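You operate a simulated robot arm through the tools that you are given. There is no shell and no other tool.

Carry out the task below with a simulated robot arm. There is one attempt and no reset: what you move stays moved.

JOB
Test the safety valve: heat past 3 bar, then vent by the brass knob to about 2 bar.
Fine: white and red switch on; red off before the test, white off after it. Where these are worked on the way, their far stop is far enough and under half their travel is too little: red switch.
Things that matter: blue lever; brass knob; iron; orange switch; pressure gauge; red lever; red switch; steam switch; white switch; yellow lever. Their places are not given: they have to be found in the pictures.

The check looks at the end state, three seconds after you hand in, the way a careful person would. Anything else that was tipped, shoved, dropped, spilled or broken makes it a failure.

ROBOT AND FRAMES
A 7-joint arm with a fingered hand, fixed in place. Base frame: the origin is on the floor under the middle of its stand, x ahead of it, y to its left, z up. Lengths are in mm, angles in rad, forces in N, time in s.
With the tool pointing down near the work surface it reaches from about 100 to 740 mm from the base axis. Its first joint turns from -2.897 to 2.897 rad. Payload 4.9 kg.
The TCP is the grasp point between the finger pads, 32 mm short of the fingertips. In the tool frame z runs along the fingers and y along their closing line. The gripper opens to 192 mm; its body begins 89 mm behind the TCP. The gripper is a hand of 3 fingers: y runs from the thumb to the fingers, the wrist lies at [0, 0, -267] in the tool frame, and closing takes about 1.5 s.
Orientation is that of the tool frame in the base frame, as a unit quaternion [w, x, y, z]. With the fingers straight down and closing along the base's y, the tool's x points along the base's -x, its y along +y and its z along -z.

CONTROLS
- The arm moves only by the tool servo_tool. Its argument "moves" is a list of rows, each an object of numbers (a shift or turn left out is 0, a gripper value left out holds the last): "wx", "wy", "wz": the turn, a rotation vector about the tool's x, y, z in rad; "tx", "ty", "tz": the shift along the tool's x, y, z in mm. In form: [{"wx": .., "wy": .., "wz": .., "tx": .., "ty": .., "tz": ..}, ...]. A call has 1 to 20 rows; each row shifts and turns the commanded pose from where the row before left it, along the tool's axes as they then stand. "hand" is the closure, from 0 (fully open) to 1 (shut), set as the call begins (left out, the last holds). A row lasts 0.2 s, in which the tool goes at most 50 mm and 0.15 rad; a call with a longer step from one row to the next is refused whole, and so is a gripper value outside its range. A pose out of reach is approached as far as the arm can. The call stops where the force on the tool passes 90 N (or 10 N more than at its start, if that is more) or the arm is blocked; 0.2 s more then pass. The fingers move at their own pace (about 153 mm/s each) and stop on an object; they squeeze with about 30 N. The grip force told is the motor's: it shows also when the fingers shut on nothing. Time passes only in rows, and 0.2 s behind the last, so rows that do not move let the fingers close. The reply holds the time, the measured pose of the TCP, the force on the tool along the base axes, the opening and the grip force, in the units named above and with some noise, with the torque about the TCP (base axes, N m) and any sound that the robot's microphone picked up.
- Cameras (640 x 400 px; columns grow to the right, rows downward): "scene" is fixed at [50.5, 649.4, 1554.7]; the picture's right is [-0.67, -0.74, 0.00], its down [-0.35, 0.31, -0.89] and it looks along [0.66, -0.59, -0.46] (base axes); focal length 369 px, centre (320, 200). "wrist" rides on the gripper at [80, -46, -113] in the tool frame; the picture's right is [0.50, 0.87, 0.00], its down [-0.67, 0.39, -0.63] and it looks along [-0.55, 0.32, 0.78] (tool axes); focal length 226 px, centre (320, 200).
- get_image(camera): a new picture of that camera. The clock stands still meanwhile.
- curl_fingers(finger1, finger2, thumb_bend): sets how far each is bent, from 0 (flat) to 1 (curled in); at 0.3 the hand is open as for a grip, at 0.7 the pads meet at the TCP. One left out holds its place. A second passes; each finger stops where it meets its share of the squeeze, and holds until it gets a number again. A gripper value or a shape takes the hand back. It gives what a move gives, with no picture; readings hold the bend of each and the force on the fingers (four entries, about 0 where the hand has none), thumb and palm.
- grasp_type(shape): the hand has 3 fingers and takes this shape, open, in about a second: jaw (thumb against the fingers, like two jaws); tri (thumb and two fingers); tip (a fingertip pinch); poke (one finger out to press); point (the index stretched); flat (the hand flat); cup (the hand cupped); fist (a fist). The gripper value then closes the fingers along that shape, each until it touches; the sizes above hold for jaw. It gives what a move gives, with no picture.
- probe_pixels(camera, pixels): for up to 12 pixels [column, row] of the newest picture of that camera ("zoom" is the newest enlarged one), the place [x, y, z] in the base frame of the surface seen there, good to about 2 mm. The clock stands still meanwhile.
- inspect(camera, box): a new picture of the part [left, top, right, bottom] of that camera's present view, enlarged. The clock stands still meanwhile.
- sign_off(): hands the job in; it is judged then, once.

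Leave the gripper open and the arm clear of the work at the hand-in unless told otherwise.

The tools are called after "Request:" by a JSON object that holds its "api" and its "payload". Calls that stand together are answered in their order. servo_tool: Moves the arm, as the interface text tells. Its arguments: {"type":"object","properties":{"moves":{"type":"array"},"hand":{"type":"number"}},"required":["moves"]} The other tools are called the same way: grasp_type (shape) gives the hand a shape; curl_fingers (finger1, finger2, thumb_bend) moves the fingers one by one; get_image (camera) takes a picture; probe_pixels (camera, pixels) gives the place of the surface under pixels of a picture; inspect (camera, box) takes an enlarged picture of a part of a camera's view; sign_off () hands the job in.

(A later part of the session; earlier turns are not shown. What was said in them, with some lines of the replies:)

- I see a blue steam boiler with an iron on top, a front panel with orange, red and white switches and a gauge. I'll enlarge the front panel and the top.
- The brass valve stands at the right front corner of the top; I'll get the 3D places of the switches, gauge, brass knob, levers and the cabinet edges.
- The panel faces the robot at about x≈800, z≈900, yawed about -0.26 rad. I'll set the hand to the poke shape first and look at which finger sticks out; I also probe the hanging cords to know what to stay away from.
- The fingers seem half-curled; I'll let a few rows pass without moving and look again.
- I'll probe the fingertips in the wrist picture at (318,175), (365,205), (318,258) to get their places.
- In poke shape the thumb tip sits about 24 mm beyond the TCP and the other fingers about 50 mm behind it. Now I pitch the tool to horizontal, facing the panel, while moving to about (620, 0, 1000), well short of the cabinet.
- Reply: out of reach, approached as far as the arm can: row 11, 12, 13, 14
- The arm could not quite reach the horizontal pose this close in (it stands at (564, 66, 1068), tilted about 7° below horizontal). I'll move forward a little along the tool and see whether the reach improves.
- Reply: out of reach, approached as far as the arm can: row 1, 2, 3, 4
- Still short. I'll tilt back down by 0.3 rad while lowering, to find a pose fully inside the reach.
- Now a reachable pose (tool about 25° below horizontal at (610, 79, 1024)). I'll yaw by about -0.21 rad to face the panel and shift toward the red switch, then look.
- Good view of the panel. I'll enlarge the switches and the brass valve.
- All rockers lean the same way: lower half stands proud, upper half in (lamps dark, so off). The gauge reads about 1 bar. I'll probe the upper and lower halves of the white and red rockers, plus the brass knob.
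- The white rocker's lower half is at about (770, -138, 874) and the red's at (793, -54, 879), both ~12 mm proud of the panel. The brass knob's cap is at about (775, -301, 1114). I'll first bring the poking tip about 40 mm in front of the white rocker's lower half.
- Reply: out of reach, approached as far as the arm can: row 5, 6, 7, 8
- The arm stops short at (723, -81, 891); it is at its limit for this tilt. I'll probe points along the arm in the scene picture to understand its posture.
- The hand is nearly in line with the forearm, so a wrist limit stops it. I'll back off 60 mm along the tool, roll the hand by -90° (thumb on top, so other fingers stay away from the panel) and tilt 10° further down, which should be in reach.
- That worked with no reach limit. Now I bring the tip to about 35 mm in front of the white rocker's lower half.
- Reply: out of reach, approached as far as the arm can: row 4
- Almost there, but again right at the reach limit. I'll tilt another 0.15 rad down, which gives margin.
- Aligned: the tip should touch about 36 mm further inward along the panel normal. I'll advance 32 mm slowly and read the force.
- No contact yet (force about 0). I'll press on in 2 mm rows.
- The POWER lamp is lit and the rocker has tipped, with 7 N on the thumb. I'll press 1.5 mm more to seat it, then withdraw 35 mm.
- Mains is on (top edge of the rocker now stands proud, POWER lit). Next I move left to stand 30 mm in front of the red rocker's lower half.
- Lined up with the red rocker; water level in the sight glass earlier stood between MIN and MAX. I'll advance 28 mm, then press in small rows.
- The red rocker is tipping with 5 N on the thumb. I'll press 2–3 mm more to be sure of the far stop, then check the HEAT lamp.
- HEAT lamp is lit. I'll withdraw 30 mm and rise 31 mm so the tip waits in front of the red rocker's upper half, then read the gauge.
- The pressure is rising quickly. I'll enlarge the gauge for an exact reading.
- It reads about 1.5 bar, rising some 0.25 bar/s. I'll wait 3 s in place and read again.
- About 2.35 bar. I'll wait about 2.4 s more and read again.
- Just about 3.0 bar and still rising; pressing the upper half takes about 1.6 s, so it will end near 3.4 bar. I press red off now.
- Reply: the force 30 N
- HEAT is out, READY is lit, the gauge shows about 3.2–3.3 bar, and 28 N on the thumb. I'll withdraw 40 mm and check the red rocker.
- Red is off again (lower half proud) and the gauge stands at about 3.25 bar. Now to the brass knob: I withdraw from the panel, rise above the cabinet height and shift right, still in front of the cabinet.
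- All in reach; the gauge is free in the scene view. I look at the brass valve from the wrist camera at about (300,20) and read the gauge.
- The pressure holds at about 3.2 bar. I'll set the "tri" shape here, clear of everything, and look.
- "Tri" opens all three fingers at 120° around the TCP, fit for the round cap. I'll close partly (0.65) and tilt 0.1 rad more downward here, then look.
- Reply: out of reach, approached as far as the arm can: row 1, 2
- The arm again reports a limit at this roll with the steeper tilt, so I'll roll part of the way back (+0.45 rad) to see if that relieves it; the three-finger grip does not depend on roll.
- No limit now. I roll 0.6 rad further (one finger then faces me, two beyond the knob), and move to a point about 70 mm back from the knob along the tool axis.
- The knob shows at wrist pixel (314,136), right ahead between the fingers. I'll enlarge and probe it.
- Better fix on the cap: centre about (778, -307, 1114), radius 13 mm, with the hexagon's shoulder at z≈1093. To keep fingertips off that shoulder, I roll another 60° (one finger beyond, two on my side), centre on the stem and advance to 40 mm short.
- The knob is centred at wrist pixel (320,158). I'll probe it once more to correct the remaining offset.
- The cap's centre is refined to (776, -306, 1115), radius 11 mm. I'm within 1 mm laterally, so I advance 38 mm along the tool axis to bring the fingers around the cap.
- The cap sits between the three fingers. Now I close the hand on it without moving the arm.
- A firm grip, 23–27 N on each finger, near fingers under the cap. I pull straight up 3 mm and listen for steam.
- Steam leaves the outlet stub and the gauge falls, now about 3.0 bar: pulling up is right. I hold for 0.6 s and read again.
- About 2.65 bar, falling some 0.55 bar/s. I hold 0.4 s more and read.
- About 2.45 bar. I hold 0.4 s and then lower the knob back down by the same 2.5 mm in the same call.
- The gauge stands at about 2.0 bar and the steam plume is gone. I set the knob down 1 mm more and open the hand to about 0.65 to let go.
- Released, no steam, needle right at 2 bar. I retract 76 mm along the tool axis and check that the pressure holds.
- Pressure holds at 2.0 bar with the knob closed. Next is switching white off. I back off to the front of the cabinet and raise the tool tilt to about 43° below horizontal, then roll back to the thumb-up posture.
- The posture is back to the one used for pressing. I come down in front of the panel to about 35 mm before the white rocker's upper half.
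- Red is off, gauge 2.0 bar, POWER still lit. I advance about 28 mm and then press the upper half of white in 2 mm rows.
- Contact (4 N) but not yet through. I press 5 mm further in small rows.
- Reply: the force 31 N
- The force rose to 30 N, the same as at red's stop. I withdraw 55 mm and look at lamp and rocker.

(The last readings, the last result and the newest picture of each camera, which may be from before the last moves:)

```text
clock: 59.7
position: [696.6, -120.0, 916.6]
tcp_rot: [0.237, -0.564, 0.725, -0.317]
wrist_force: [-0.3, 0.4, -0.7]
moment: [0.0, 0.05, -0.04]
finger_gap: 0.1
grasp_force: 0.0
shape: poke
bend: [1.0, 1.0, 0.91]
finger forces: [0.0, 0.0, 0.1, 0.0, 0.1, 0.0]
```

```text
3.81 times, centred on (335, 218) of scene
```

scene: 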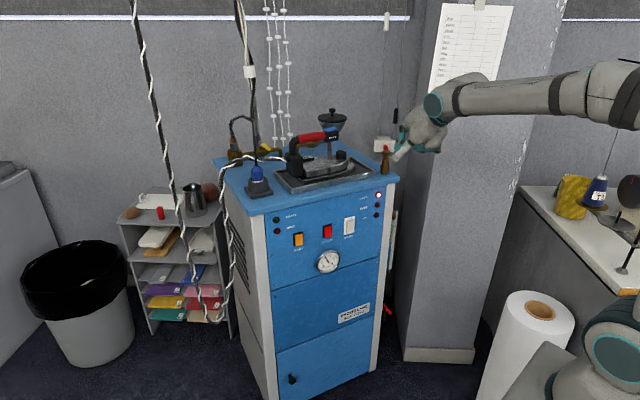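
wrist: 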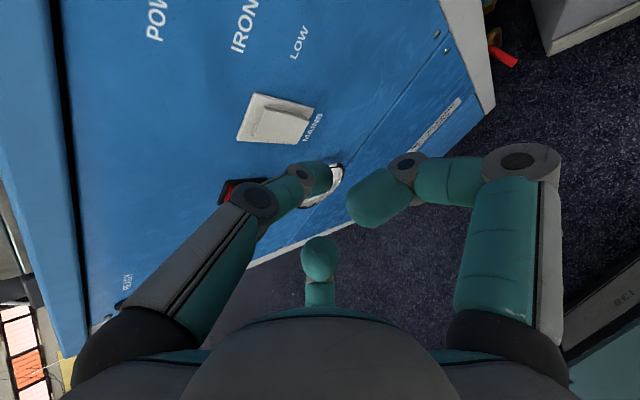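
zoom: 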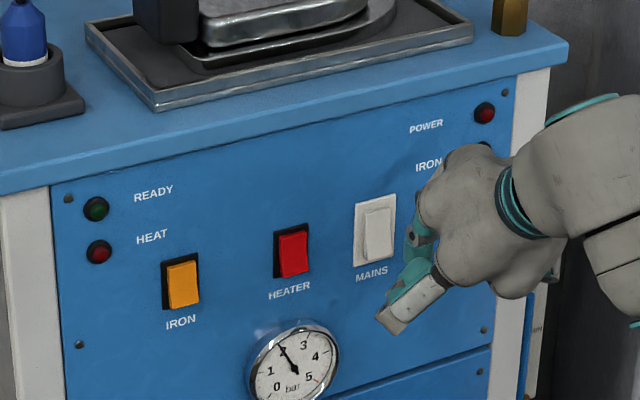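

POWER is dark and white's rocker is back as at the start. I move the arm back and up, clear of the cabinet, and open the hand.

Request:
{"api": "servo_tool", "payload": {"moves": [{"tx": 1.2, "ty": -10.9, "tz": -33}, {"tx": 1.2, "ty": -10.9, "tz": -33}, {"tx": 1.2, "ty": -10.9, "tz": -33}, {"tx": 1.2, "ty": -10.9, "tz": -33}, {"tx": 1.2, "ty": -10.9, "tz": -33}, {"tx": 1.2, "ty": -10.9, "tz": -33}]}}

Request:
{"api": "grasp_type", "payload": {"shape": "jaw"}}

Request:
{"api": "get_image", "payload": {"camera": "scene"}}

Request:
{"api": "inspect", "payload": {"camera": "scene", "box": [260, 175, 400, 285]}}

Request:
{"api": "inspect", "payload": {"camera": "scene", "box": [210, 90, 410, 215]}}

Request:
{"api": "inspect", "payload": {"camera": "scene", "box": [310, 240, 350, 280]}}

```text
clock: 61.1
position: [599.7, -98.6, 1100.4]
tcp_rot: [0.236, -0.564, 0.725, -0.316]
wrist_force: [0.2, -0.4, 0.1]
moment: [-0.01, -0.01, -0.01]
finger_gap: 0.2
grasp_force: 0.2
shape: poke
bend: [1.0, 1.0, 0.91]
finger forces: [0.0, 0.0, 0.1, 0.0, 0.0, 0.0]
```

```text
clock: 62.0
position: [600.4, -98.3, 1102.3]
tcp_rot: [0.237, -0.563, 0.725, -0.318]
wrist_force: [0.4, 0.0, 0.3]
moment: [0.02, -0.06, 0.03]
finger_gap: 191.8
grasp_force: 0.1
shape: jaw
bend: [0.3, 0.3, 0.3]
finger forces: [0.0, 0.0, 0.0, 0.0, 0.0, 0.0]
```

```text
taken
```

scene: 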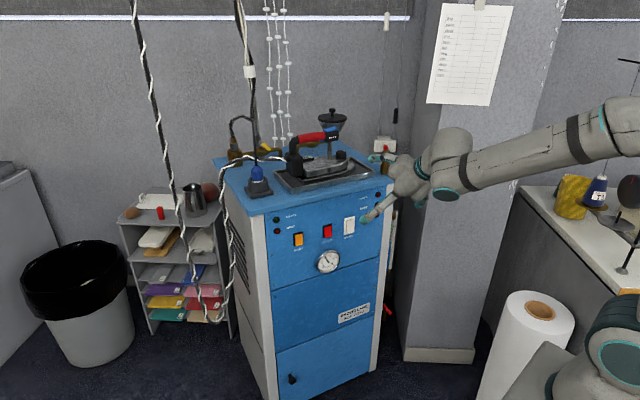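

```text
3.64 times, centred on (330, 230) of scene
```

zoom: 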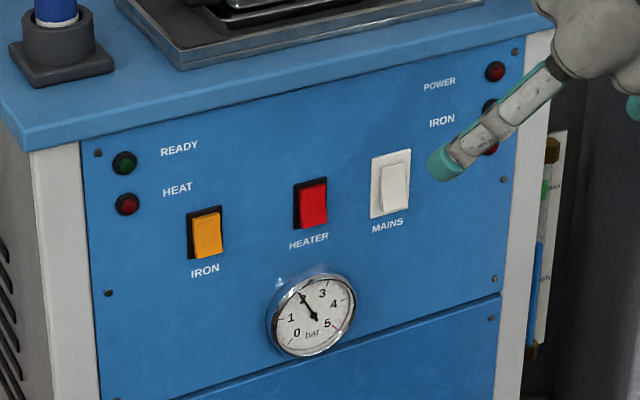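

```text
3.20 times, centred on (310, 152) of scene
```

zoom: 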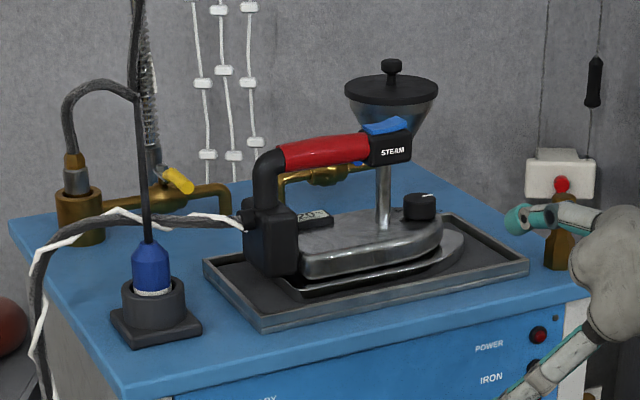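

```text
10.00 times, centred on (330, 260) of scene
```

zoom: 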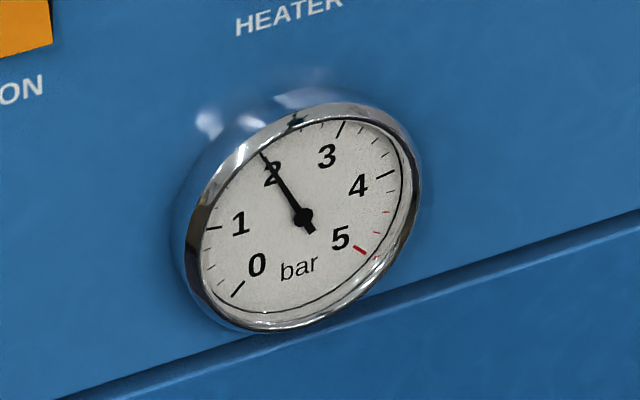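

Everything is in place: white, red, orange all off, needle at 2.0 bar, iron and levers untouched. I move the open hand another 150 mm back and up to be well clear, then check once more.

Request:
{"api": "servo_tool", "payload": {"moves": [{"tz": -30}, {"tz": -30}, {"tz": -30}, {"tz": -30}, {"tz": -30}]}}

Request:
{"api": "get_image", "payload": {"camera": "scene"}}

Request:
{"api": "inspect", "payload": {"camera": "scene", "box": [290, 130, 410, 280]}}

```text
clock: 63.2
position: [493.9, -71.3, 1204.4]
tcp_rot: [0.237, -0.564, 0.725, -0.317]
wrist_force: [-0.2, 0.2, -0.8]
moment: [0.0, -0.01, -0.02]
finger_gap: 192.0
grasp_force: 0.1
shape: jaw
bend: [0.3, 0.3, 0.3]
finger forces: [0.1, 0.1, 0.0, 0.0, 0.0, 0.1]
```

```text
taken
```

scene: 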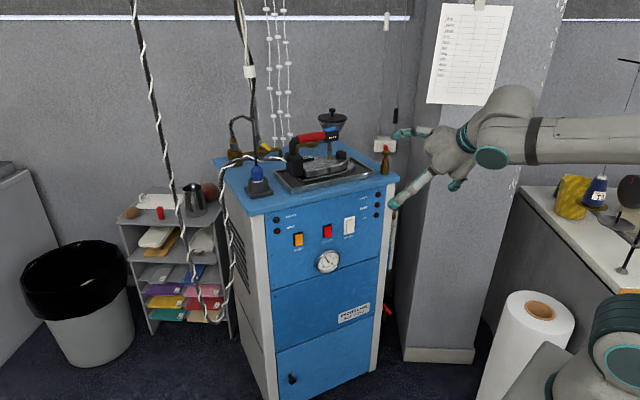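

```text
2.67 times, centred on (350, 205) of scene
```

zoom: 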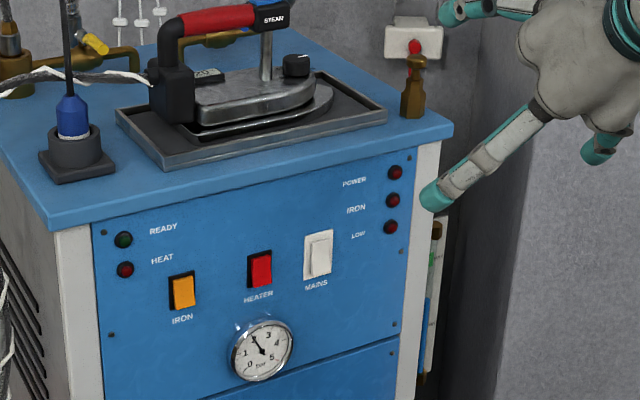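

The pictures show white and red off with all lamps dark. The gauge is steady at about 2 bar, the brass knob is closed, the hand is open and the arm is clear. I hand the job in.

Request:
{"api": "sign_off", "payload": {}}

```text
The job is handed in.
```

The safety valve test is done and handed in. The boiler was heated to about 3.2 bar, then vented by the brass knob to about 2.0 bar, and the gauge held there afterwards.

- **Switches:** white and red were switched on for heating. Red went off before the venting and white after it, and all the panel lamps were dark at the end.
- **Brass knob:** it opens by pulling straight up. I lifted it a few millimetres for roughly two seconds, then set it back down. The steam stopped and the knob is closed.
- **Everything else:** the iron, the orange switch, the steam switch and the levers were not touched. The arm is clear of the cabinet with the hand open.
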